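You operate a simulated robot arm through the tools that you are given. There is no shell and no other tool. Be economical: measure what you need, move in short steps, check, and stop when the job is done.

You run a simulated two-armed robot. Do the job below in one go: nothing can be reset, and whatever is moved stays where it is left.

## Task
Put the blue film holder together on its jig.
Fine: blue rod into the jig's blue bite block, blue aiming ring onto the rod; leave the yellow rod and ring.

The check looks at the end state, three seconds after you hand in, the way a careful person would. Anything else that was tipped, shoved, dropped, spilled or broken makes it a failure.

## Robot
Two 7-joint arms with fingered hands on one trunk, on a base that drives. Base frame: it is fixed to the floor where the robot stands at the start and does not move with it; the origin is under the middle of the robot, x ahead of it, y to its left, z up; the surface under the hand at the start is at about z = 915. Units: mm, degrees, N and s.
The left shoulder is at the start at [56, 158, 1219], the right one opposite. With the tool pointing down near the work surface each hand reaches from about 420 to 840 mm from the robot's upright axis, wherever it stands, measured 20 degrees to its own side. Places, roughly: blue aiming ring (7x10x3 cm) [800, -200, 900]; collar of the blue rod [600, -200, 1000]; hole of the blue bite block [400, -200, 900]; yellow aiming ring (7x10x3 cm) [800, -300, 900]. Payload 4 kg a hand.
The tool frame of a hand sits at the grasp point between the pads (the TCP): z along the fingers, y along the line on which they close. The tips reach 30 mm beyond it. The gripper opens to 104 mm. The gripper's body begins 35 mm behind the TCP. The gripper is a hand of 4 fingers: y runs from the thumb to the fingers, the wrist lies at [-15, -104, -178] in the tool frame, and closing takes about 1.5 s.
Orientation is told as [roll, pitch, yaw] about the base's x, y, z axes, in that order, counted from this pose: with the fingers straight down and the wrist toward the robot, the tool's x, y and z point along [0, 1, 0], [1, 0, 0] and [0, 0, -1] of the base frame.

## Interface
- The arms move only by the tool nudge_tool. It takes "left_targets", "right_targets" or both (then of equal length, played together; a hand with none holds still); each is a list of rows, each an object (a shift or turn left out is 0, a gripper value left out holds the last) with "slide": the shift along the base's x, y, z in mm, a list of three; "dr": the turn, a rotation vector about the base's x, y, z in degrees, a list of three. In form: [{"slide": [tx, ty, tz], "dr": [ax, ay, az]}, ...]. A call has 1 to 20 rows; each row is the pose to reach, as a shift and turn from the pose commanded when the call began. "left_grip" and "right_grip" are, for a hand that has rows, the closure in counts, from 0 (fully open) to 255 (shut), set as the call begins (left out, the last holds). Each row takes 0.2 s and may step no farther than 50 mm and 8.6 degrees from the row before; otherwise, or with a gripper value out of range, the whole call is refused. A pose out of reach is approached as far as the arm can. The call stops where the force on the tool passes 90 N (or 10 N more than at its start, if that is more) or the arm is blocked; 0.2 s more then pass. Each finger travels about 45 mm/s and halts on what it meets, pressing with about 23 N; the grip force reading is that of the motor and also rises with nothing between the fingers. The clock runs only during rows and for 0.2 s after the last one: add rows that repeat a pose to give the fingers time. The reply holds the time, the measured pose of the TCP, the force on the tool along the base axes, the opening and the grip force, in the units named above and with some noise, with the torque about the TCP (base axes, N m) and any sound that the robot's microphone picked up, and new pictures: "pictures" is both (left out), scene, wrist or none (wrist: the cameras of the hands that moved).
- Cameras (640 x 400 px; columns grow to the right, rows downward): "scene" is now at [135.5, -31.6, 1408.2]; the picture's right is [-0.36, -0.93, 0.00], its down [-0.41, 0.15, -0.90] and it looks along [0.84, -0.33, -0.44] (base axes); focal length 275 px, centre (320, 200). "left" rides on the left gripper at [-61, -92, -131] in its tool frame; the picture's right is [-0.81, -0.27, 0.52], its down [0.53, -0.71, 0.45] and it looks along [0.24, 0.64, 0.73] (tool axes); focal length 275 px, centre (320, 200). "right" rides on the right gripper at [61, -92, -130] in its tool frame; the picture's right is [-0.81, 0.28, -0.52], its down [-0.53, -0.71, 0.46] and it looks along [-0.24, 0.65, 0.72] (tool axes); focal length 275 px, centre (320, 200). There is no depth. A picture from a camera that has moved, and an enlarged one, comes with that camera's place and axes in the base frame and with its lens.
- slide_trunk(by): slides the trunk up (or, below 0, down) by that many mm; the arms and the scene camera ride with it, the base frame stays. It gives what a move gives, with no picture.
- drive_base(legs): drives the robot by 1 to 6 legs, each [ahead, turn to the left] in mm and degrees, along the robot's own axes; the way and the turn of a leg run together, so that a leg with both is an arc; at most 1500 mm and 180 degrees a leg. The arms and the cameras ride along, it lands a little off, and it stops where it bumps. It gives what a move gives, and a new picture of the scene camera.
- move_fingers(index, middle, ring, thumb_bend, thumb_turn, hand): sets how far each is bent, from 0 (flat) to 1 (curled in); at 0.3 the hand is open as for a grip, at 0.7 the pads meet at the TCP. One left out holds its place. A second passes; each finger stops where it meets its share of the squeeze, and holds until it gets a number again. A gripper value or a shape takes the hand back. It gives what a move gives, with no picture; readings hold the bend of each and the force on the fingers (four entries, about 0 where the hand has none), thumb and palm. thumb_turn goes from beside the hand (0) to across from the fingers (1), as for a grip.
- hand_shape(shape, hand): the hand has 4 fingers and takes this shape, open, in about a second: jaw (thumb against the fingers, like two jaws); tri (thumb and two fingers); tip (a fingertip pinch); poke (one finger out to press); point (the index stretched); flat (the hand flat); cup (the hand cupped); fist (a fist). The gripper value then closes the fingers along that shape, each until it touches; the sizes above hold for jaw. It gives what a move gives, with no picture.
- aim_head(pan, tilt): turns the head with the scene camera to pan (to the left, within 80 degrees either way) and tilt (down, from -29 to 69), counted from straight ahead of the robot. It gives what a move gives, and a new picture of the scene camera.
- close_up(camera, box): a new picture of the part [left, top, right, bottom] of that camera's present view, enlarged. The clock stands still meanwhile.
- close_job(): hands the job in; it is judged then, once.

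Go step by step. Nothing tells you exact positions but the pictures and the camera data: compare them with the known pose of the tool, close in by small moves and look again before you grip or let go. The budget is 120 turns and 260 pictures, counting those below and the enlarged ones. Unless the task says otherwise, let go and move clear before handing in, and close with one line.

The tools are called as a command line: name --argument value ..., lists and objects as JSON in quotes. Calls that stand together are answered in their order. nudge_tool: Moves the arms, as the interface text tells. Its arguments: {"type":"object","properties":{"left_targets":{"type":"array"},"left_grip":{"type":"number"},"right_targets":{"type":"array"},"right_grip":{"type":"number"},"pictures":{"type":"string","enum":["both","scene","wrist","none"]}},"required":[]} The other tools are called the same way: slide_trunk (by) slides the trunk up or down; hand_shape (shape, hand) gives the hand a shape; move_fingers (index, middle, ring, thumb_bend, thumb_turn, hand) moves the fingers one by one; drive_base (legs) drives the base; aim_head (pan, tilt) turns the head that bears the scene camera; close_up (camera, box) takes an enlarged picture of a part of a camera's view; close_job () hands the job in.

At the start:

```text
time: 0.0
left_tcp_pos: [526.5, 24.7, 1295.7]
left_tcp_rot: [0.0, 0.0, -0.7]
left_contact_force: [0.0, -0.2, -0.2]
left_moment: [0.01, -0.02, 0.01]
left_gripper_width: 103.6
left_gripper_force: 0.0
left_shape: jaw
left_bend: [0.3, 0.3, 0.3, 0.3, 0.98]
left_finger forces: [0.1, 0.0, 0.0, 0.0, 0.1, 0.1]
right_tcp_pos: [392.4, -326.3, 1248.1]
right_tcp_rot: [0.0, 0.0, -0.8]
right_contact_force: [-0.6, 0.0, -0.2]
right_moment: [-0.03, 0.02, -0.01]
right_gripper_width: 103.6
right_gripper_force: 0.0
right_shape: jaw
right_bend: [0.3, 0.3, 0.3, 0.3, 0.98]
right_finger forces: [0.0, 0.1, 0.1, 0.0, 0.0, 0.0]
trunk travel left (down, up): [-425.0, 82.0]
robot x, y, heading: [-3.6, 4.6, 0.2]
head pan, tilt: [-21.3, 25.1]
```

scene: 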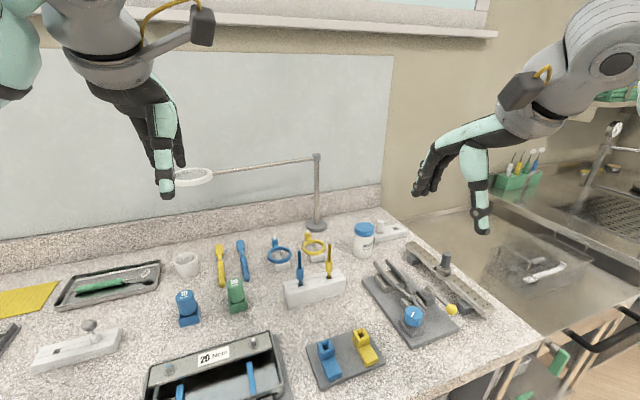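
right: 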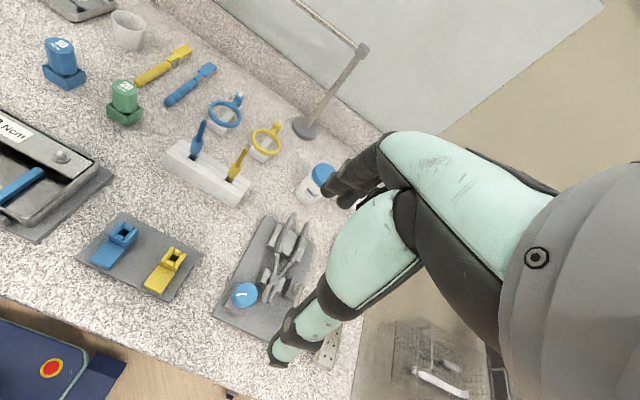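
left: 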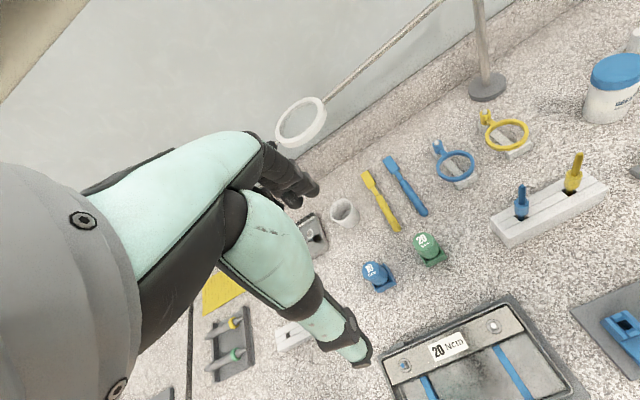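

I see the jig plate with blue and yellow bite blocks near the front, a white rack holding the blue and yellow rods, and the rings behind it on stands. I'll look at each enlarged first.

close_up --camera "scene" --box '[250, 220, 410, 320]'

close_up --camera "scene" --box '[290, 310, 418, 390]'

close_up --camera "right" --box '[70, 80, 310, 230]'

close_up --camera "right" --box '[60, 200, 220, 300]'

```text
4.00 times, centred on (330, 270) of scene
camera zoom: at [135.5, -31.6, 1408.2], right [-0.36, -0.93, 0.0], down [-0.41, 0.15, -0.9], along [0.84, -0.33, -0.44], focal length 1098 px, centre (280, -80)
```

zoom: 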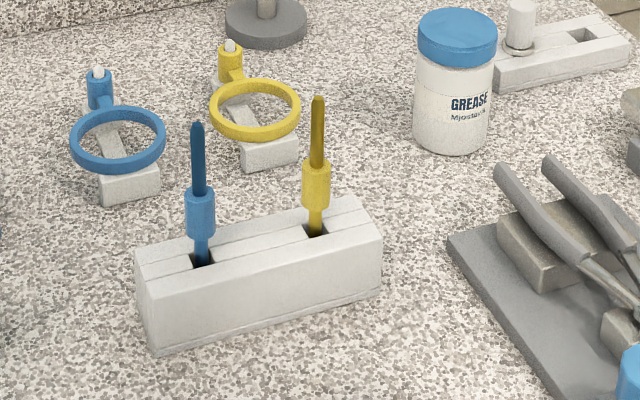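

```text
5.00 times, centred on (354, 350) of scene
camera zoom: at [135.5, -31.6, 1408.2], right [-0.36, -0.93, 0.0], down [-0.41, 0.15, -0.9], along [0.84, -0.33, -0.44], focal length 1373 px, centre (150, -550)
```

zoom: 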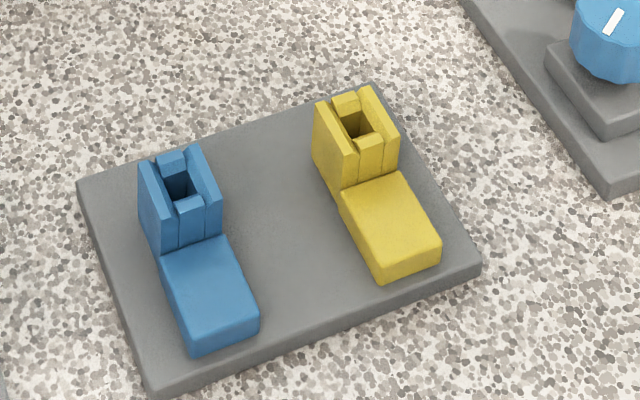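

```text
2.67 times, centred on (190, 155) of right
camera zoom: at [300.3, -265.1, 1379.1], right [0.26, -0.81, 0.52], down [-0.72, -0.52, -0.46], along [0.64, -0.25, -0.72], focal length 734 px, centre (667, 320)
```

zoom: 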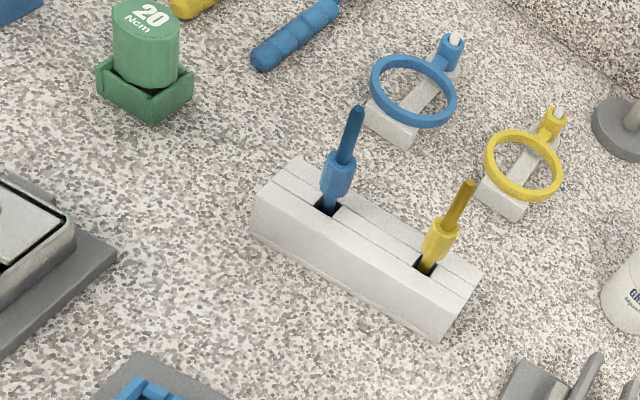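

```text
4.00 times, centred on (140, 250) of right
camera zoom: at [300.3, -265.1, 1379.1], right [0.26, -0.81, 0.52], down [-0.72, -0.52, -0.46], along [0.64, -0.25, -0.72], focal length 1101 px, centre (1040, 0)
```

zoom: 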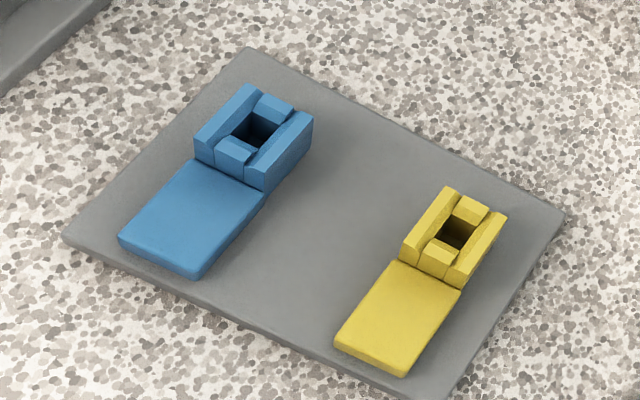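

The rod stands at about (607, -165, collar 984, top 1047) and the blue hole is at about (444, -163, 942). The ring tube is at about (820, -151, 935), and everything looks aligned with the base axes. I'll move the right hand above and short of the rod to see it better.

nudge_tool --right_targets '[{"slide": [25, 30, 0]}, {"slide": [55, 60, 0]}, {"slide": [85, 95, -10]}, {"slide": [115, 130, -30]}, {"slide": [140, 161, -50]}, {"slide": [140, 161, -50]}]'

```text
refused: row 4 steps farther than a row can; nothing moved
```

nudge_tool --right_targets '[{"slide": [25, 30, 0]}, {"slide": [55, 60, 0]}, {"slide": [80, 90, -10]}, {"slide": [105, 120, -25]}, {"slide": [125, 145, -40]}, {"slide": [140, 161, -50]}, {"slide": [140, 161, -50]}]'

```text
time: 1.6
left_tcp_pos: [511.0, 25.2, 1301.6]
left_tcp_rot: [0.0, -0.9, -0.7]
left_contact_force: [0.0, 0.9, -0.4]
left_moment: [-0.02, -0.01, -0.01]
left_gripper_width: 103.8
left_gripper_force: 0.1
left_shape: jaw
left_bend: [0.3, 0.3, 0.3, 0.3, 0.98]
left_finger forces: [0.0, 0.0, 0.1, 0.0, 0.0, 0.0]
right_tcp_pos: [517.9, -164.0, 1204.2]
right_tcp_rot: [0.0, -0.9, -0.8]
right_contact_force: [0.3, 1.1, 0.1]
right_moment: [-0.01, -0.01, 0.01]
right_gripper_width: 103.9
right_gripper_force: 0.0
right_shape: jaw
right_bend: [0.3, 0.3, 0.3, 0.3, 0.98]
right_finger forces: [0.0, 0.1, 0.0, 0.0, 0.1, 0.0]
trunk travel left (down, up): [-425.0, 82.0]
robot x, y, heading: [1.8, 0.1, -0.1]
head pan, tilt: [-21.3, 25.1]
camera scene: at [134.7, -31.3, 1408.3], right [-0.36, -0.93, 0.0], down [-0.41, 0.15, -0.9], along [0.84, -0.33, -0.44], focal length 275 px, centre (320, 200)
camera right: at [424.3, -103.8, 1333.2], right [0.26, -0.81, 0.52], down [-0.71, -0.52, -0.47], along [0.65, -0.25, -0.72], focal length 275 px, centre (320, 200)
```

scene: 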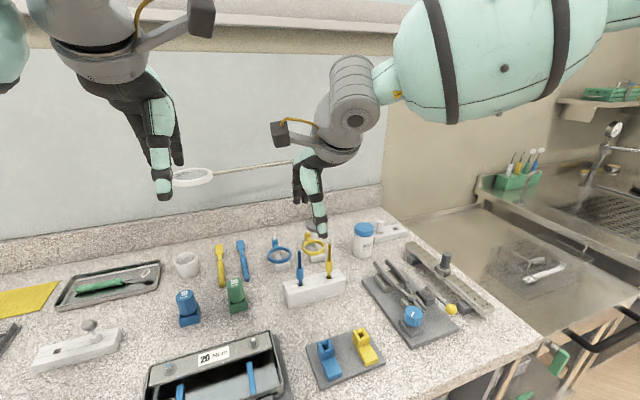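
right: 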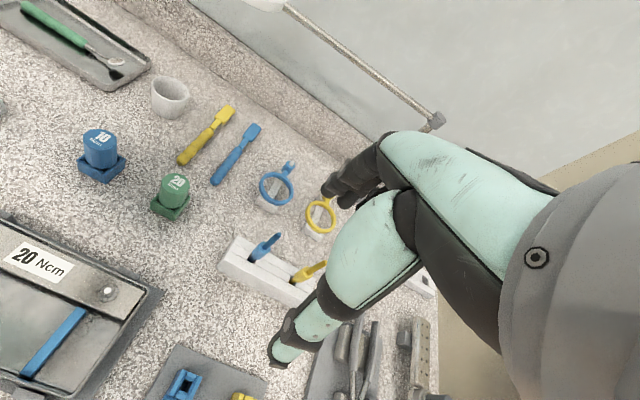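

The body sagged back slightly (x reads 14 mm short, pitch -0.9°), so I'll correct from the measured pose. Next I move above the rod with clearance.

nudge_tool --right_targets '[{"slide": [30, 0, -10], "dr": [0, 0.9, 0]}, {"slide": [60, 0, -30], "dr": [0, 0.9, 0]}, {"slide": [89, -1, -60], "dr": [0, 0.9, 0]}, {"slide": [89, -1, -60], "dr": [0, 0.9, 0]}, {"slide": [89, -1, -60], "dr": [0, 0.9, 0]}]'

close_up --camera "scene" --box '[260, 180, 388, 260]'

```text
time: 2.8
left_tcp_pos: [510.4, 25.4, 1300.7]
left_tcp_rot: [0.0, -0.7, -0.6]
left_contact_force: [-0.2, -0.6, -1.1]
left_moment: [-0.01, 0.0, -0.03]
left_gripper_width: 104.0
left_gripper_force: 0.1
left_shape: jaw
left_bend: [0.3, 0.3, 0.3, 0.3, 0.98]
left_finger forces: [0.0, 0.0, 0.0, 0.1, 0.0, 0.0]
right_tcp_pos: [604.3, -165.4, 1144.2]
right_tcp_rot: [0.0, 0.1, -0.9]
right_contact_force: [0.0, -0.8, -0.1]
right_moment: [0.02, 0.0, 0.01]
right_gripper_width: 103.6
right_gripper_force: 0.1
right_shape: jaw
right_bend: [0.3, 0.3, 0.3, 0.3, 0.98]
right_finger forces: [0.0, 0.1, 0.0, 0.0, 0.0, 0.0]
trunk travel left (down, up): [-425.0, 82.0]
robot x, y, heading: [-3.2, -3.2, 0.1]
head pan, tilt: [-21.3, 25.1]
camera scene: at [135.4, -31.3, 1408.2], right [-0.36, -0.93, 0.01], down [-0.41, 0.15, -0.9], along [0.84, -0.33, -0.44], focal length 275 px, centre (320, 200)
camera right: at [513.9, -104.6, 1275.6], right [0.27, -0.81, 0.52], down [-0.72, -0.52, -0.45], along [0.64, -0.25, -0.73], focal length 275 px, centre (320, 200)
```

scene: 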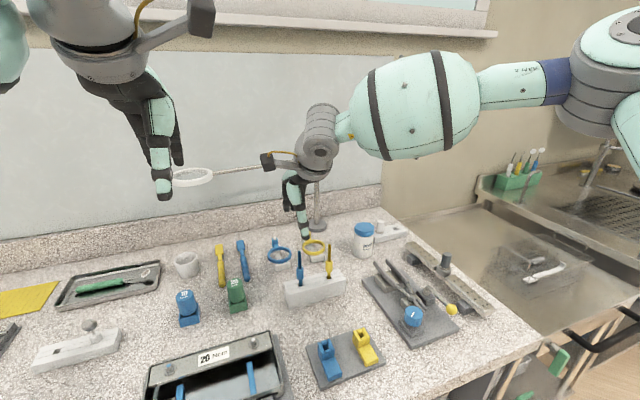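
right: 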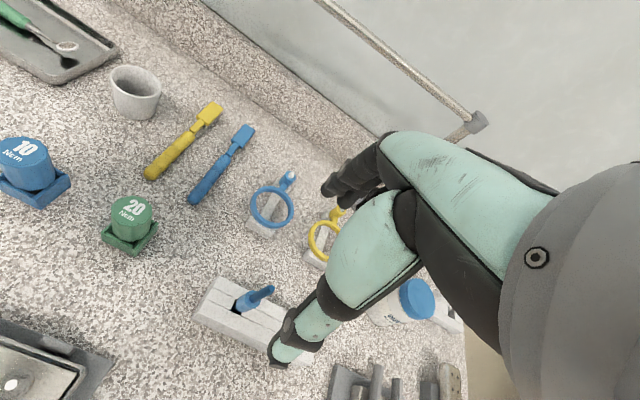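

```text
5.00 times, centred on (324, 220) of scene
camera zoom: at [135.4, -31.3, 1408.2], right [-0.36, -0.93, 0.01], down [-0.41, 0.15, -0.9], along [0.84, -0.33, -0.44], focal length 1373 px, centre (300, 100)
```

zoom: 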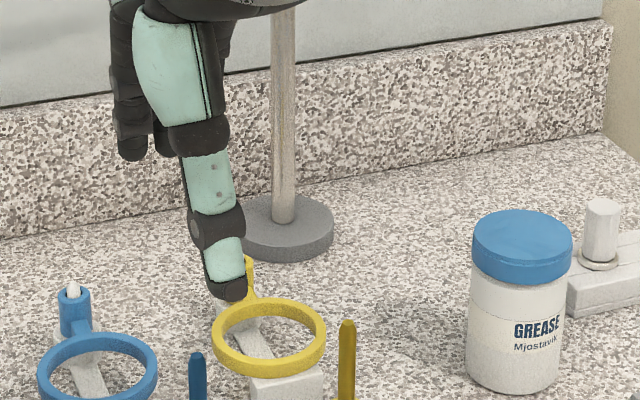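

The hand is over the rod, with the thumb on the robot side and the fingers beyond. I'll go down until the pads straddle the upper part of the rod, above the collar.

nudge_tool --right_targets '[{"slide": [2, 0, -30]}, {"slide": [2, 0, -60]}, {"slide": [2, 0, -90]}, {"slide": [2, 0, -114]}, {"slide": [2, 0, -114]}]'

close_up --camera "scene" --box '[260, 210, 388, 290]'

```text
time: 4.0
left_tcp_pos: [511.3, 25.6, 1302.6]
left_tcp_rot: [0.0, -0.7, -0.5]
left_contact_force: [0.1, 0.5, -0.1]
left_moment: [-0.03, -0.03, 0.01]
left_gripper_width: 103.9
left_gripper_force: 0.1
left_shape: jaw
left_bend: [0.3, 0.3, 0.3, 0.3, 0.98]
left_finger forces: [0.0, 0.0, 0.1, 0.0, 0.0, 0.0]
right_tcp_pos: [607.7, -167.9, 1028.1]
right_tcp_rot: [0.0, 0.2, -0.9]
right_contact_force: [-0.3, -0.1, -0.7]
right_moment: [0.03, -0.04, 0.01]
right_gripper_width: 103.7
right_gripper_force: 0.1
right_shape: jaw
right_bend: [0.3, 0.3, 0.3, 0.3, 0.98]
right_finger forces: [0.0, 0.1, 0.0, 0.0, 0.0, 0.0]
trunk travel left (down, up): [-425.0, 82.0]
robot x, y, heading: [1.9, 0.2, -0.1]
head pan, tilt: [-21.3, 25.1]
camera scene: at [135.6, -31.4, 1408.2], right [-0.36, -0.93, 0.01], down [-0.41, 0.15, -0.9], along [0.84, -0.33, -0.44], focal length 275 px, centre (320, 200)
camera right: at [516.1, -105.3, 1158.9], right [0.27, -0.81, 0.52], down [-0.72, -0.52, -0.45], along [0.64, -0.25, -0.73], focal length 275 px, centre (320, 200)
```

scene: 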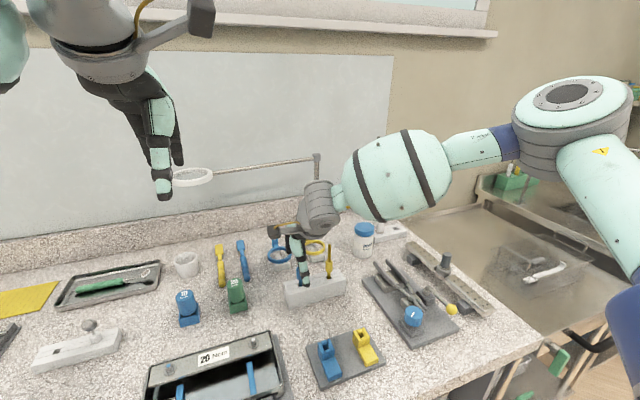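
right: 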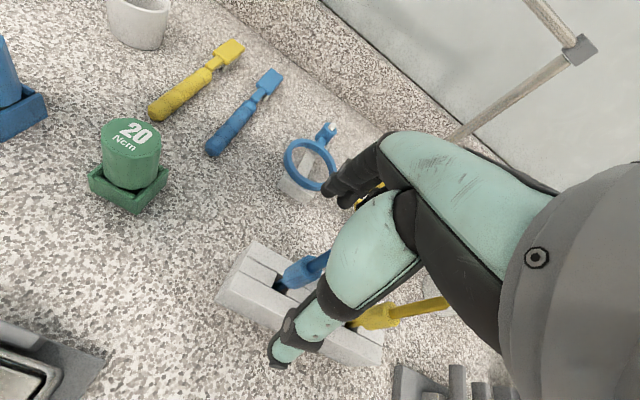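

```text
5.00 times, centred on (324, 250) of scene
camera zoom: at [135.6, -31.4, 1408.2], right [-0.36, -0.93, 0.01], down [-0.41, 0.15, -0.9], along [0.84, -0.33, -0.44], focal length 1373 px, centre (300, -50)
```

zoom: 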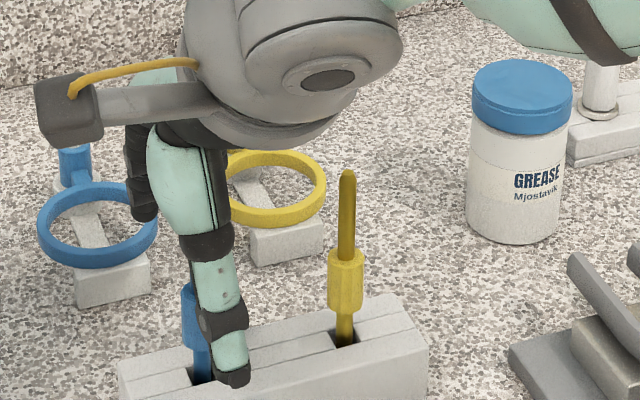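

The rod sits between the thumb and the fingers, at about y -170. I'll close part way and look before the final squeeze.

nudge_tool --right_targets '[{"slide": [-2, -2, 0]}, {"slide": [-2, -2, 0]}, {"slide": [-2, -2, 0]}, {"slide": [-2, -2, 0]}, {"slide": [-2, -2, 0]}, {"slide": [-2, -2, 0]}]' --right_grip 170 --pictures "wrist"

close_up --camera "scene" --box '[268, 220, 348, 270]'

close_up --camera "right" --box '[240, 180, 400, 280]'

```text
time: 5.4
left_tcp_pos: [510.6, 25.3, 1302.0]
left_tcp_rot: [0.1, -0.7, -0.6]
left_contact_force: [-0.4, -0.2, -0.4]
left_moment: [-0.02, -0.01, -0.03]
left_gripper_width: 104.1
left_gripper_force: 0.1
left_shape: jaw
left_bend: [0.3, 0.3, 0.3, 0.3, 0.98]
left_finger forces: [0.0, 0.0, 0.0, 0.1, 0.0, 0.0]
right_tcp_pos: [605.9, -168.7, 1029.3]
right_tcp_rot: [-0.1, 0.1, -0.8]
right_contact_force: [-0.3, 0.3, -0.5]
right_moment: [0.01, 0.01, -0.01]
right_gripper_width: 35.0
right_gripper_force: 0.0
right_shape: jaw
right_bend: [0.74, 0.52, 0.49, 0.73, 1.0]
right_finger forces: [0.0, 0.1, 0.0, 0.0, 0.0, 0.0]
trunk travel left (down, up): [-425.0, 82.0]
robot x, y, heading: [-2.4, 0.3, 0.0]
head pan, tilt: [-21.3, 25.1]
camera right: at [514.6, -107.3, 1159.1], right [0.27, -0.81, 0.52], down [-0.72, -0.52, -0.45], along [0.64, -0.25, -0.73], focal length 275 px, centre (320, 200)
```

right: 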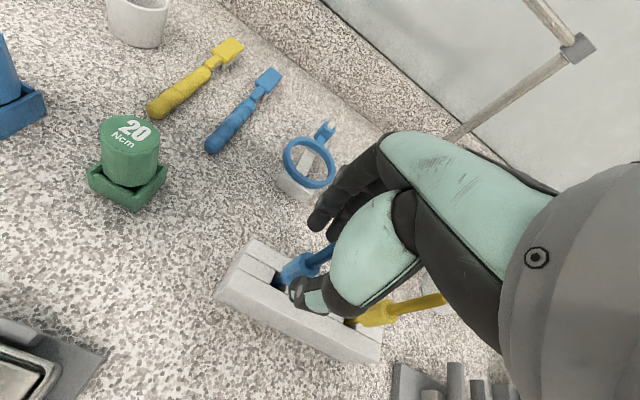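

```text
8.00 times, centred on (308, 245) of scene
camera zoom: at [135.9, -31.6, 1408.2], right [-0.36, -0.93, 0.0], down [-0.41, 0.15, -0.9], along [0.84, -0.33, -0.44], focal length 2196 px, centre (416, -160)
```

zoom: 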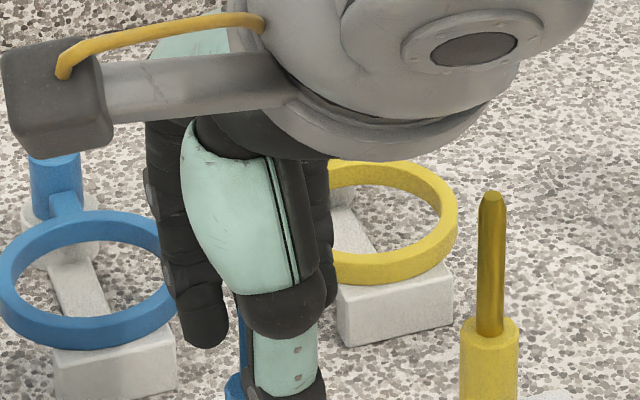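

```text
4.00 times, centred on (320, 230) of right
camera zoom: at [514.6, -107.3, 1159.1], right [0.27, -0.81, 0.52], down [-0.72, -0.52, -0.45], along [0.64, -0.25, -0.73], focal length 1101 px, centre (320, 80)
```

zoom: 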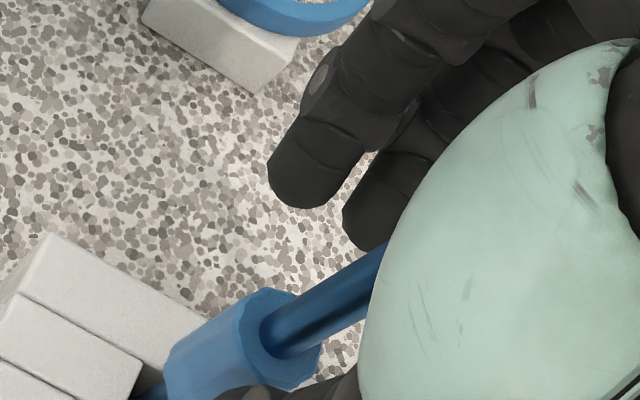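

Still no contact at a 35 mm opening, and the rod lies between thumb and fingers. I'll close further in steps.

nudge_tool --right_targets '[{"slide": [0, 0, 0]}, {"slide": [0, 0, 0]}, {"slide": [0, 0, 0]}, {"slide": [0, 0, 0]}]' --right_grip 215 --pictures "wrist"

close_up --camera "scene" --box '[268, 230, 348, 280]'

close_up --camera "right" --box '[240, 200, 400, 300]'

```text
time: 6.4
left_tcp_pos: [511.6, 25.7, 1301.2]
left_tcp_rot: [-0.1, -0.8, -0.7]
left_contact_force: [-0.2, 1.0, -0.1]
left_moment: [0.01, 0.01, 0.02]
left_gripper_width: 103.8
left_gripper_force: 0.1
left_shape: jaw
left_bend: [0.3, 0.3, 0.3, 0.3, 0.98]
left_finger forces: [0.0, 0.1, 0.0, 0.0, 0.1, 0.0]
right_tcp_pos: [606.3, -169.0, 1027.8]
right_tcp_rot: [0.0, 0.2, -0.8]
right_contact_force: [-0.3, -1.1, 0.2]
right_moment: [0.0, -0.02, 0.02]
right_gripper_width: 16.3
right_gripper_force: 0.2
right_shape: jaw
right_bend: [0.73, 0.61, 0.59, 0.74, 1.0]
right_finger forces: [0.0, 0.0, 0.0, 0.0, 0.0, 0.0]
trunk travel left (down, up): [-425.0, 82.0]
robot x, y, heading: [-0.3, -0.6, 0.1]
head pan, tilt: [-21.3, 25.1]
camera right: at [514.6, -107.2, 1159.1], right [0.27, -0.81, 0.52], down [-0.72, -0.52, -0.45], along [0.64, -0.25, -0.73], focal length 275 px, centre (320, 200)
```

right: 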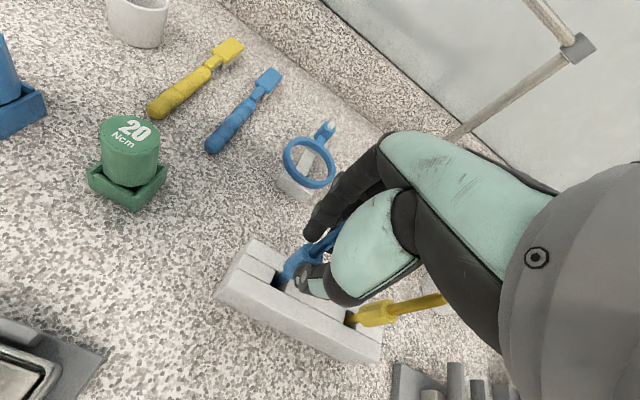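

```text
8.00 times, centred on (308, 255) of scene
camera zoom: at [135.9, -31.5, 1408.2], right [-0.36, -0.93, 0.01], down [-0.41, 0.15, -0.9], along [0.84, -0.33, -0.44], focal length 2196 px, centre (416, -240)
```

zoom: 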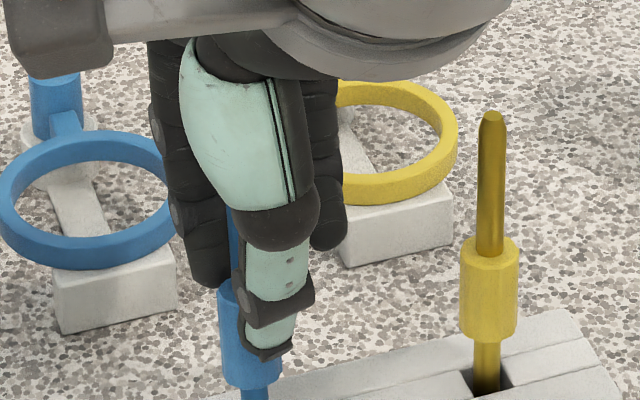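

```text
4.00 times, centred on (320, 250) of right
camera zoom: at [514.6, -107.2, 1159.1], right [0.27, -0.81, 0.52], down [-0.72, -0.52, -0.45], along [0.64, -0.25, -0.73], focal length 1101 px, centre (320, 0)
```

zoom: 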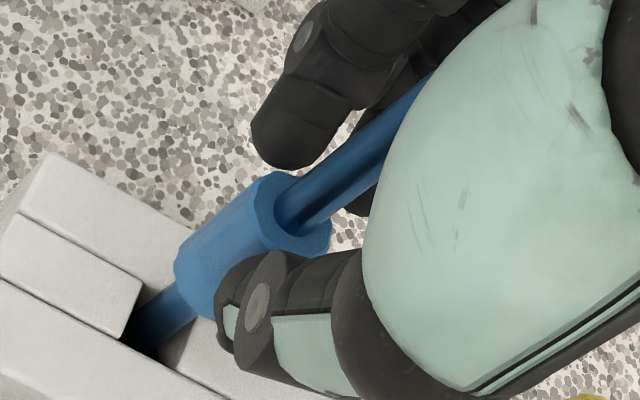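

The thumb tip overlaps the top of the collar, so I'll raise the hand 13 mm to grip only the shaft. Then I'll close fully.

nudge_tool --right_targets '[{"slide": [0, -1, 13]}, {"slide": [0, -1, 13]}]' --right_grip 205 --pictures "none"

nudge_tool --right_targets '[{"slide": [0, 0, 0]}, {"slide": [0, 0, 0]}, {"slide": [0, 0, 0]}, {"slide": [0, 0, 0]}, {"slide": [0, 0, 0]}]' --right_grip 255 --pictures "wrist"

close_up --camera "scene" --box '[268, 230, 348, 280]'

close_up --camera "right" --box '[240, 200, 400, 300]'

```text
time: 7.0
left_tcp_pos: [512.2, 26.0, 1301.9]
left_tcp_rot: [0.0, -0.7, -0.7]
left_contact_force: [-0.8, -0.2, 0.1]
left_moment: [0.0, 0.0, 0.03]
left_gripper_width: 103.8
left_gripper_force: 0.1
left_shape: jaw
left_bend: [0.3, 0.3, 0.3, 0.3, 0.98]
left_finger forces: [0.1, 0.0, 0.1, 0.0, 0.1, 0.0]
right_tcp_pos: [606.1, -168.8, 1041.5]
right_tcp_rot: [0.0, 0.1, -0.7]
right_contact_force: [0.0, -0.1, -0.4]
right_moment: [0.01, -0.01, 0.0]
right_gripper_width: 20.1
right_gripper_force: 0.0
right_shape: jaw
right_bend: [0.73, 0.59, 0.57, 0.74, 1.0]
right_finger forces: [0.1, 0.0, 0.0, 0.0, 0.0, 0.0]
trunk travel left (down, up): [-425.0, 82.0]
robot x, y, heading: [4.0, -0.3, -0.1]
head pan, tilt: [-21.3, 25.1]
```

```text
time: 8.2
left_tcp_pos: [509.3, 25.3, 1302.2]
left_tcp_rot: [0.0, -0.9, -0.6]
left_contact_force: [-0.1, 0.0, -0.9]
left_moment: [0.0, 0.02, -0.01]
left_gripper_width: 103.9
left_gripper_force: 0.1
left_shape: jaw
left_bend: [0.3, 0.3, 0.3, 0.3, 0.98]
left_finger forces: [0.0, 0.0, 0.0, 0.1, 0.1, 0.0]
right_tcp_pos: [602.7, -167.4, 1040.5]
right_tcp_rot: [0.0, 0.1, -0.7]
right_contact_force: [-7.6, -0.5, -2.3]
right_moment: [-0.07, 0.25, 0.04]
right_gripper_width: 0.0
right_gripper_force: 23.3
right_shape: jaw
right_bend: [0.7, 0.7, 0.7, 0.71, 1.0]
right_finger forces: [4.2, 0.2, 0.1, 0.0, 21.5, 0.0]
trunk travel left (down, up): [-425.0, 82.0]
robot x, y, heading: [1.6, 0.4, -0.3]
head pan, tilt: [-21.3, 25.1]
camera right: at [512.7, -106.9, 1172.5], right [0.27, -0.81, 0.52], down [-0.72, -0.52, -0.45], along [0.64, -0.25, -0.73], focal length 275 px, centre (320, 200)
```

right: 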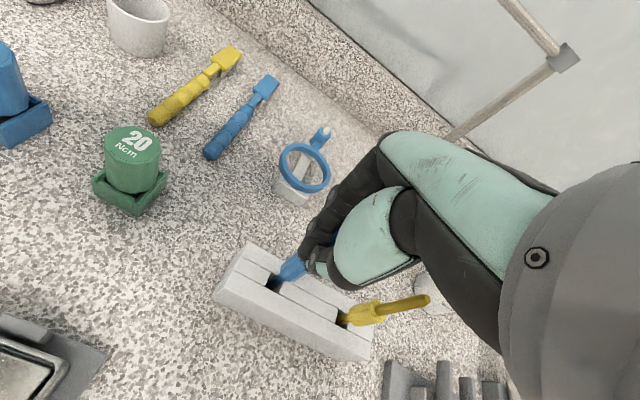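

```text
8.00 times, centred on (308, 255) of scene
camera zoom: at [134.1, -31.5, 1408.3], right [-0.36, -0.93, 0.0], down [-0.41, 0.15, -0.9], along [0.84, -0.33, -0.43], focal length 2196 px, centre (416, -240)
```

zoom: 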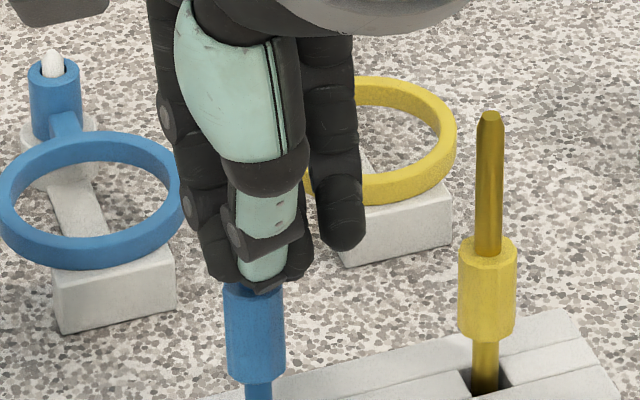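

```text
4.00 times, centred on (320, 250) of right
camera zoom: at [512.7, -106.9, 1172.5], right [0.27, -0.81, 0.52], down [-0.72, -0.52, -0.45], along [0.64, -0.25, -0.73], focal length 1101 px, centre (320, 0)
```

zoom: 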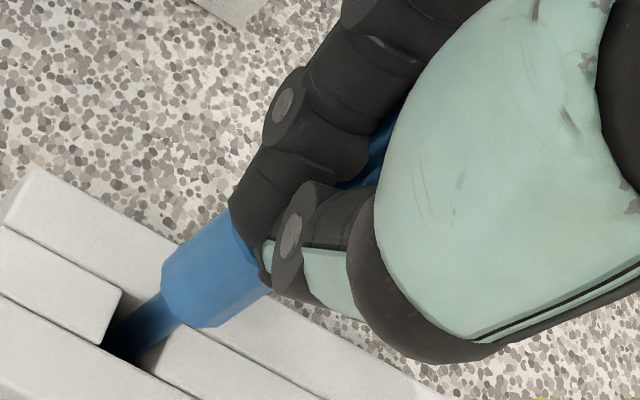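

The fingers closed with the rod pinched by the thumb and the index/middle pair, and the hand was pushed back 3 mm. I'll ease x forward a little to read the forces.

nudge_tool --right_targets '[{"slide": [2, 0, 0]}, {"slide": [4, 0, 0]}, {"slide": [4, 0, 0]}]' --pictures "none"

close_up --camera "right" --box '[280, 200, 360, 250]'

```text
time: 9.0
left_tcp_pos: [508.2, 25.5, 1302.7]
left_tcp_rot: [0.1, -0.8, -0.6]
left_contact_force: [-0.8, 0.4, 0.5]
left_moment: [0.0, 0.0, -0.03]
left_gripper_width: 103.8
left_gripper_force: 0.0
left_shape: jaw
left_bend: [0.3, 0.3, 0.3, 0.3, 0.98]
left_finger forces: [0.0, 0.0, 0.1, 0.0, 0.1, 0.1]
right_tcp_pos: [607.3, -167.4, 1041.7]
right_tcp_rot: [0.0, 0.2, -0.8]
right_contact_force: [-22.2, 1.9, -6.6]
right_moment: [-0.02, 0.5, -0.01]
right_gripper_width: 0.1
right_gripper_force: 23.0
right_shape: jaw
right_bend: [0.7, 0.7, 0.7, 0.7, 1.0]
right_finger forces: [5.2, 0.0, 0.0, 0.0, 28.7, 0.1]
trunk travel left (down, up): [-425.0, 82.0]
robot x, y, heading: [1.7, 0.7, 0.2]
head pan, tilt: [-21.3, 25.1]
```

```text
8.00 times, centred on (320, 225) of right
camera zoom: at [515.4, -107.1, 1173.3], right [0.27, -0.81, 0.52], down [-0.72, -0.52, -0.45], along [0.64, -0.25, -0.73], focal length 2202 px, centre (320, 0)
```

zoom: 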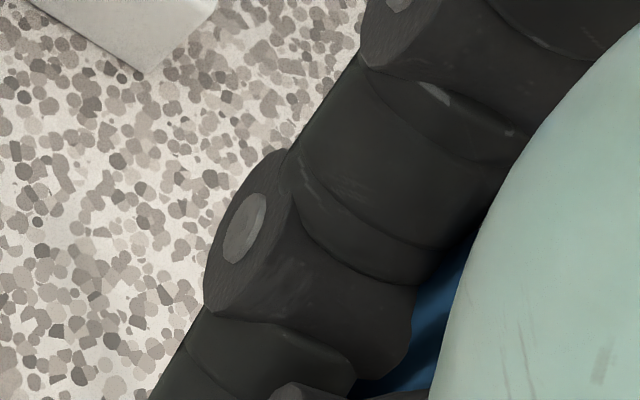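

The pads aren't opposing each other squarely on the rod, because it sits in the gap between two fingers. I'll back off to neutral, open, rise clear and look at the "tip" shape instead.

nudge_tool --right_targets '[{"slide": [-3, 0, 0]}, {"slide": [-5, 0, 0]}, {"slide": [-5, 0, 0]}]' --pictures "none"

nudge_tool --right_targets '[{"slide": [2, 0, 0]}, {"slide": [3, 0, 0]}, {"slide": [3, 0, 0]}, {"slide": [3, 0, 0]}, {"slide": [3, 0, 0]}, {"slide": [3, 0, 0]}, {"slide": [3, 0, 30]}, {"slide": [3, 0, 60]}, {"slide": [3, 0, 90]}, {"slide": [3, 0, 90]}]' --right_grip 100 --pictures "scene"

hand_shape --hand "right" --shape "tip"

nudge_tool --right_targets '[{"slide": [0, 0, 0]}, {"slide": [0, 0, 0]}, {"slide": [0, 0, 0]}, {"slide": [0, 0, 0]}, {"slide": [0, 0, 0]}, {"slide": [0, 0, 0]}, {"slide": [0, 0, 0]}]' --right_grip 200 --pictures "wrist"

close_up --camera "scene" --box '[256, 190, 352, 250]'

close_up --camera "right" --box '[240, 200, 400, 300]'

```text
time: 9.8
left_tcp_pos: [511.3, 25.4, 1301.8]
left_tcp_rot: [0.1, -0.7, -0.8]
left_contact_force: [-0.6, -0.1, 0.8]
left_moment: [-0.01, 0.02, 0.0]
left_gripper_width: 103.7
left_gripper_force: 0.0
left_shape: jaw
left_bend: [0.3, 0.3, 0.3, 0.3, 0.98]
left_finger forces: [0.0, 0.0, 0.1, 0.0, 0.0, 0.1]
right_tcp_pos: [604.3, -168.9, 1041.9]
right_tcp_rot: [0.0, 0.0, -0.8]
right_contact_force: [-9.0, 1.6, -4.9]
right_moment: [0.01, 0.25, 0.03]
right_gripper_width: 0.0
right_gripper_force: 22.9
right_shape: jaw
right_bend: [0.7, 0.7, 0.7, 0.7, 1.0]
right_finger forces: [4.9, 0.1, 0.0, 0.0, 21.7, 0.0]
trunk travel left (down, up): [-425.0, 82.0]
robot x, y, heading: [0.7, -1.0, -0.3]
head pan, tilt: [-21.3, 25.1]
```

```text
time: 12.0
left_tcp_pos: [511.8, 24.8, 1300.6]
left_tcp_rot: [0.0, -0.7, -0.6]
left_contact_force: [-0.5, 0.0, 0.2]
left_moment: [-0.03, 0.0, -0.01]
left_gripper_width: 103.9
left_gripper_force: 0.1
left_shape: jaw
left_bend: [0.3, 0.3, 0.3, 0.3, 0.98]
left_finger forces: [0.0, 0.0, 0.1, 0.1, 0.1, 0.0]
right_tcp_pos: [608.0, -168.9, 1133.5]
right_tcp_rot: [0.1, 0.2, -0.8]
right_contact_force: [0.3, -0.5, 0.5]
right_moment: [0.02, 0.01, -0.02]
right_gripper_width: 62.8
right_gripper_force: 0.1
right_shape: jaw
right_bend: [0.29, 0.4, 0.37, 0.64, 1.0]
right_finger forces: [0.0, 0.0, 0.0, 0.1, 0.0, 0.0]
trunk travel left (down, up): [-425.0, 82.0]
robot x, y, heading: [-4.7, 0.3, 0.1]
head pan, tilt: [-21.3, 25.1]
camera scene: at [136.0, -31.6, 1408.1], right [-0.36, -0.93, 0.0], down [-0.41, 0.15, -0.9], along [0.84, -0.33, -0.44], focal length 275 px, centre (320, 200)
```

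scene: 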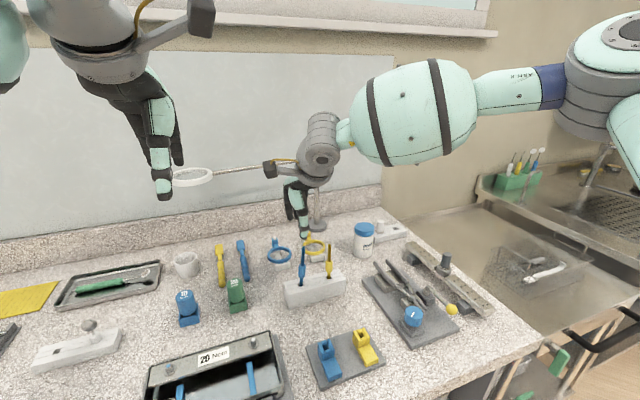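

```text
time: 12.9
left_tcp_pos: [512.3, 24.5, 1302.1]
left_tcp_rot: [0.0, -0.8, -0.5]
left_contact_force: [-0.1, -0.1, -0.3]
left_moment: [0.02, 0.0, -0.02]
left_gripper_width: 104.1
left_gripper_force: 0.1
left_shape: jaw
left_bend: [0.3, 0.3, 0.3, 0.3, 0.98]
left_finger forces: [0.0, 0.0, 0.1, 0.2, 0.0, 0.0]
right_tcp_pos: [607.7, -168.6, 1132.4]
right_tcp_rot: [-0.1, 0.2, -0.9]
right_contact_force: [1.6, -0.1, 0.6]
right_moment: [0.0, 0.0, 0.0]
right_gripper_width: 103.8
right_gripper_force: 0.0
right_shape: tip
right_bend: [0.3, 0.98, 0.99, 0.3, 0.98]
right_finger forces: [0.1, 0.0, 0.0, 0.0, 0.0, 0.1]
trunk travel left (down, up): [-425.0, 82.0]
robot x, y, heading: [-1.3, 0.5, 0.1]
head pan, tilt: [-21.3, 25.1]
```

```text
time: 14.5
left_tcp_pos: [510.7, 25.0, 1301.9]
left_tcp_rot: [0.0, -0.7, -0.6]
left_contact_force: [0.3, -0.2, -0.2]
left_moment: [0.0, 0.01, 0.02]
left_gripper_width: 103.8
left_gripper_force: 0.0
left_shape: jaw
left_bend: [0.3, 0.3, 0.3, 0.3, 0.98]
left_finger forces: [0.1, 0.1, 0.0, 0.1, 0.0, 0.1]
right_tcp_pos: [607.5, -169.2, 1131.9]
right_tcp_rot: [0.0, 0.2, -0.8]
right_contact_force: [-0.4, -0.2, 0.5]
right_moment: [-0.04, 0.01, -0.02]
right_gripper_width: 23.2
right_gripper_force: 0.1
right_shape: tip
right_bend: [0.73, 0.98, 0.99, 0.74, 1.0]
right_finger forces: [0.1, 0.0, 0.0, 0.0, 0.0, 0.0]
trunk travel left (down, up): [-425.0, 82.0]
robot x, y, heading: [1.0, -2.3, -0.1]
head pan, tilt: [-21.3, 25.1]
camera right: at [516.7, -108.0, 1263.1], right [0.27, -0.81, 0.52], down [-0.72, -0.52, -0.45], along [0.64, -0.25, -0.73], focal length 275 px, centre (320, 200)
```

right: 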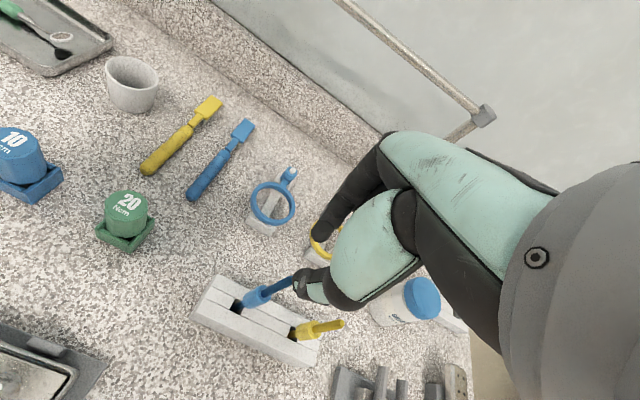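

```text
6.67 times, centred on (304, 220) of scene
camera zoom: at [135.9, -31.5, 1408.2], right [-0.36, -0.93, 0.01], down [-0.41, 0.15, -0.9], along [0.84, -0.33, -0.44], focal length 1830 px, centre (427, 67)
```

zoom: 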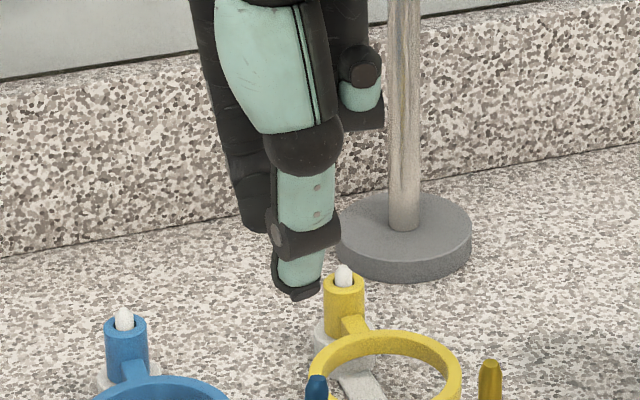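

```text
4.00 times, centred on (320, 250) of right
camera zoom: at [516.7, -108.0, 1263.1], right [0.27, -0.81, 0.52], down [-0.72, -0.52, -0.45], along [0.64, -0.25, -0.73], focal length 1101 px, centre (320, 0)
```

zoom: 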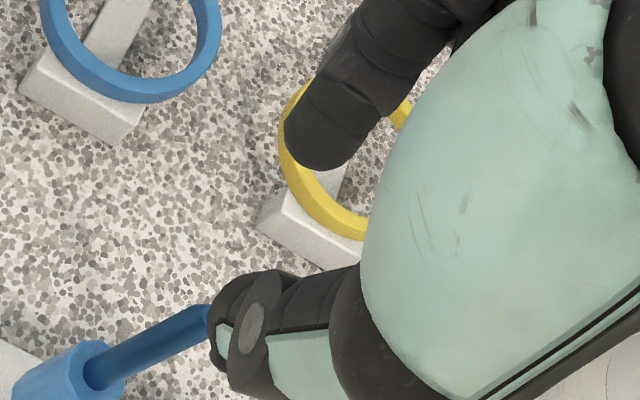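

The tip shape leaves only thumb and index extended. I'll close it fully in the air to see where they meet.

nudge_tool --right_targets '[{"slide": [0, 0, 0]}, {"slide": [0, 0, 0]}, {"slide": [0, 0, 0]}, {"slide": [0, 0, 0]}, {"slide": [0, 0, 0]}]' --right_grip 255 --pictures "none"

close_up --camera "scene" --box '[256, 200, 352, 260]'

close_up --camera "right" --box '[240, 200, 400, 300]'

```text
time: 15.7
left_tcp_pos: [511.0, 25.2, 1300.8]
left_tcp_rot: [0.0, -0.7, -0.6]
left_contact_force: [-0.1, 0.0, 0.0]
left_moment: [0.02, -0.02, -0.02]
left_gripper_width: 103.7
left_gripper_force: 0.0
left_shape: jaw
left_bend: [0.3, 0.3, 0.3, 0.3, 0.98]
left_finger forces: [0.1, 0.1, 0.1, 0.1, 0.1, 0.1]
right_tcp_pos: [609.1, -169.1, 1132.8]
right_tcp_rot: [-0.1, 0.1, -0.8]
right_contact_force: [-0.3, 0.1, -0.9]
right_moment: [-0.04, 0.01, -0.04]
right_gripper_width: 0.0
right_gripper_force: 22.8
right_shape: tip
right_bend: [0.7, 1.0, 1.0, 0.46, 1.0]
right_finger forces: [0.0, 0.0, 0.0, 0.1, 0.1, 0.0]
trunk travel left (down, up): [-425.0, 82.0]
robot x, y, heading: [1.7, 2.0, -0.0]
head pan, tilt: [-21.3, 25.1]
```

```text
6.67 times, centred on (304, 230) of scene
camera zoom: at [135.9, -31.5, 1408.2], right [-0.36, -0.93, 0.01], down [-0.41, 0.15, -0.9], along [0.84, -0.33, -0.44], focal length 1830 px, centre (427, 0)
```

zoom: 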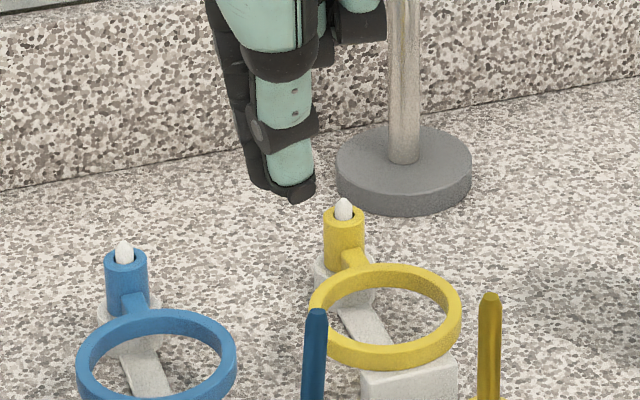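

```text
4.00 times, centred on (320, 250) of right
camera zoom: at [516.7, -108.0, 1263.1], right [0.27, -0.81, 0.52], down [-0.72, -0.52, -0.45], along [0.64, -0.25, -0.73], focal length 1101 px, centre (320, 0)
```

zoom: 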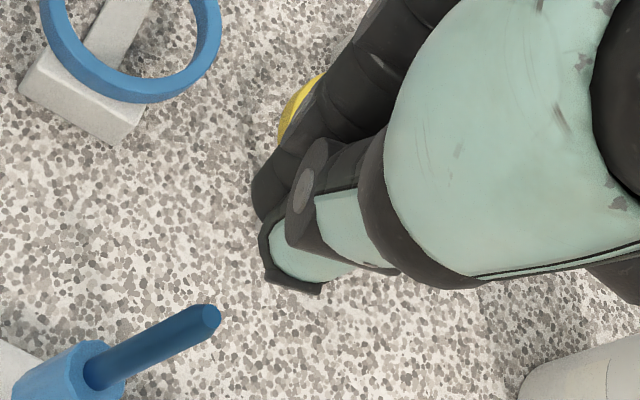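

Thumb and index meet a few millimetres to +y of the TCP. The rod top also seems displaced by about (+10, -12), so I'll check how it leans.

close_up --camera "scene" --box '[270, 230, 366, 290]'

close_up --camera "right" --box '[180, 240, 340, 340]'

close_up --camera "left" --box '[480, 140, 640, 240]'

```text
6.67 times, centred on (318, 260) of scene
camera zoom: at [135.9, -31.5, 1408.2], right [-0.36, -0.93, 0.01], down [-0.41, 0.15, -0.9], along [0.84, -0.33, -0.44], focal length 1830 px, centre (333, -200)
```

zoom: 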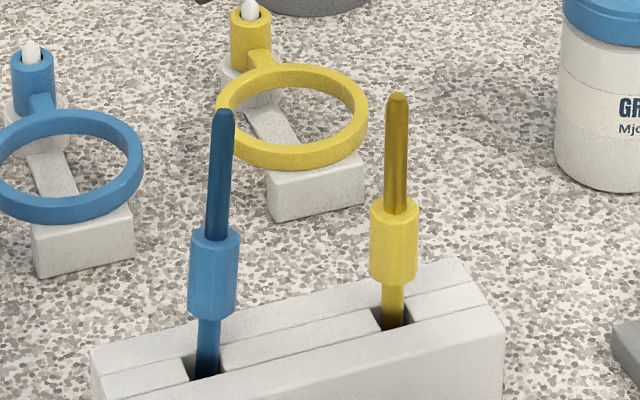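

```text
4.00 times, centred on (260, 290) of right
camera zoom: at [516.7, -108.0, 1263.1], right [0.27, -0.81, 0.52], down [-0.72, -0.52, -0.45], along [0.64, -0.25, -0.73], focal length 1101 px, centre (560, -160)
```

zoom: 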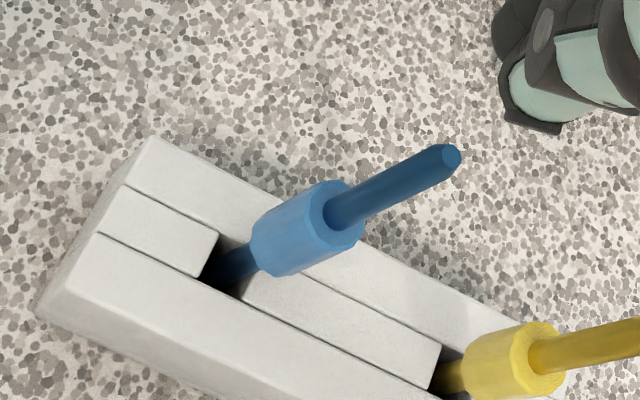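

```text
4.00 times, centred on (560, 190) of left
camera zoom: at [417.2, -35.0, 1431.6], right [-0.28, -0.81, -0.52], down [-0.7, 0.54, -0.46], along [0.66, 0.24, -0.72], focal length 1101 px, centre (-640, 240)
```

zoom: 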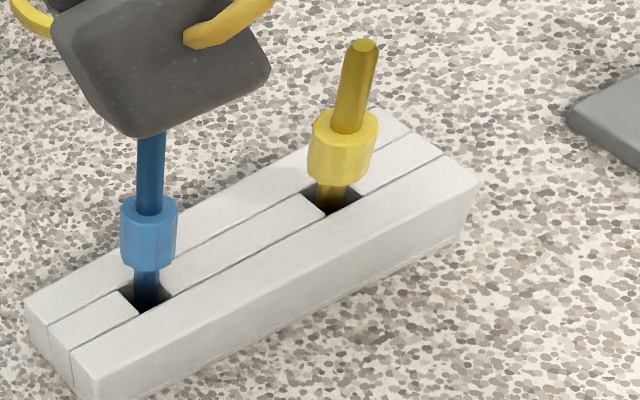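

The rod now leans about 7° toward +x and -y within its loose slot, with its top near (611, -178, 1051). I'll open the tip pinch, come down with index and thumb lined up on the shaft, and check.

nudge_tool --right_targets '[{"slide": [0, -5, 0]}, {"slide": [0, -11, 0]}, {"slide": [0, -11, 0]}, {"slide": [0, -11, 0]}, {"slide": [0, -11, 0]}, {"slide": [0, -11, 0]}, {"slide": [0, -11, 0]}, {"slide": [0, -11, -30]}, {"slide": [0, -11, -60]}, {"slide": [0, -11, -90]}, {"slide": [0, -11, -90]}]' --right_grip 60 --pictures "wrist"

close_up --camera "scene" --box '[270, 230, 366, 290]'

close_up --camera "right" --box '[240, 200, 400, 300]'

```text
time: 18.1
left_tcp_pos: [510.0, 24.1, 1301.6]
left_tcp_rot: [0.1, -0.7, -0.7]
left_contact_force: [-0.2, 0.2, 0.5]
left_moment: [0.0, 0.03, 0.01]
left_gripper_width: 104.2
left_gripper_force: 0.0
left_shape: jaw
left_bend: [0.3, 0.3, 0.3, 0.3, 0.98]
left_finger forces: [0.0, 0.0, 0.0, 0.0, 0.0, 0.1]
right_tcp_pos: [606.5, -179.8, 1040.5]
right_tcp_rot: [0.0, 0.0, -0.8]
right_contact_force: [-0.1, -0.6, -1.4]
right_moment: [0.01, 0.0, 0.01]
right_gripper_width: 79.5
right_gripper_force: 0.0
right_shape: tip
right_bend: [0.28, 0.98, 0.99, 0.53, 0.99]
right_finger forces: [0.0, 0.0, 0.0, 0.0, 0.0, 0.1]
trunk travel left (down, up): [-425.0, 82.0]
robot x, y, heading: [1.8, 1.8, -0.0]
head pan, tilt: [-21.3, 25.1]
camera right: at [515.9, -118.5, 1171.8], right [0.27, -0.81, 0.52], down [-0.72, -0.52, -0.45], along [0.64, -0.25, -0.73], focal length 275 px, centre (320, 200)
```

right: 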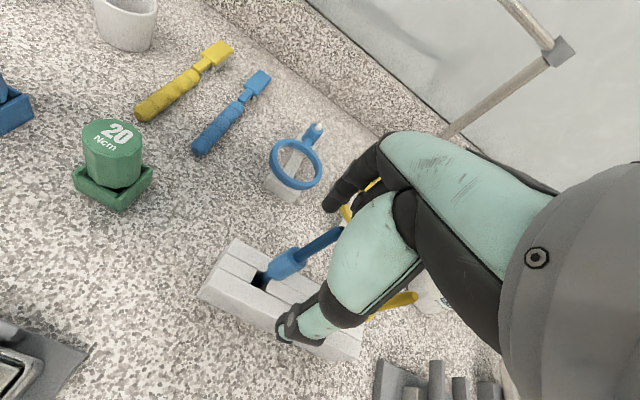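

```text
6.67 times, centred on (318, 260) of scene
camera zoom: at [135.7, -31.4, 1408.2], right [-0.36, -0.93, 0.01], down [-0.41, 0.15, -0.9], along [0.84, -0.33, -0.44], focal length 1830 px, centre (333, -200)
```

zoom: 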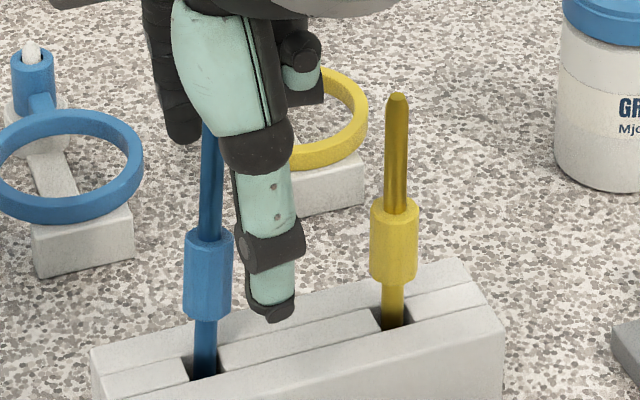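

```text
4.00 times, centred on (320, 250) of right
camera zoom: at [515.9, -118.5, 1171.8], right [0.27, -0.81, 0.52], down [-0.72, -0.52, -0.45], along [0.64, -0.25, -0.73], focal length 1101 px, centre (320, 0)
```

zoom: 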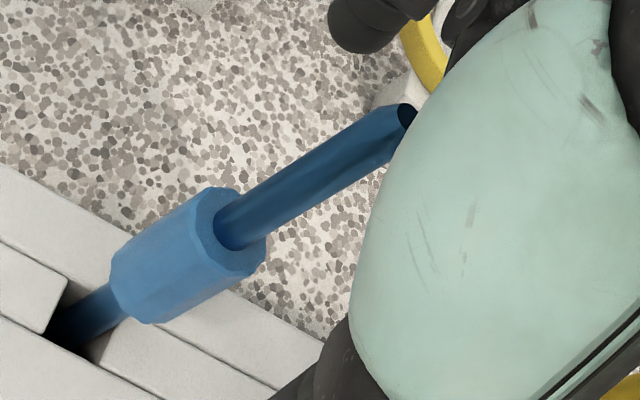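

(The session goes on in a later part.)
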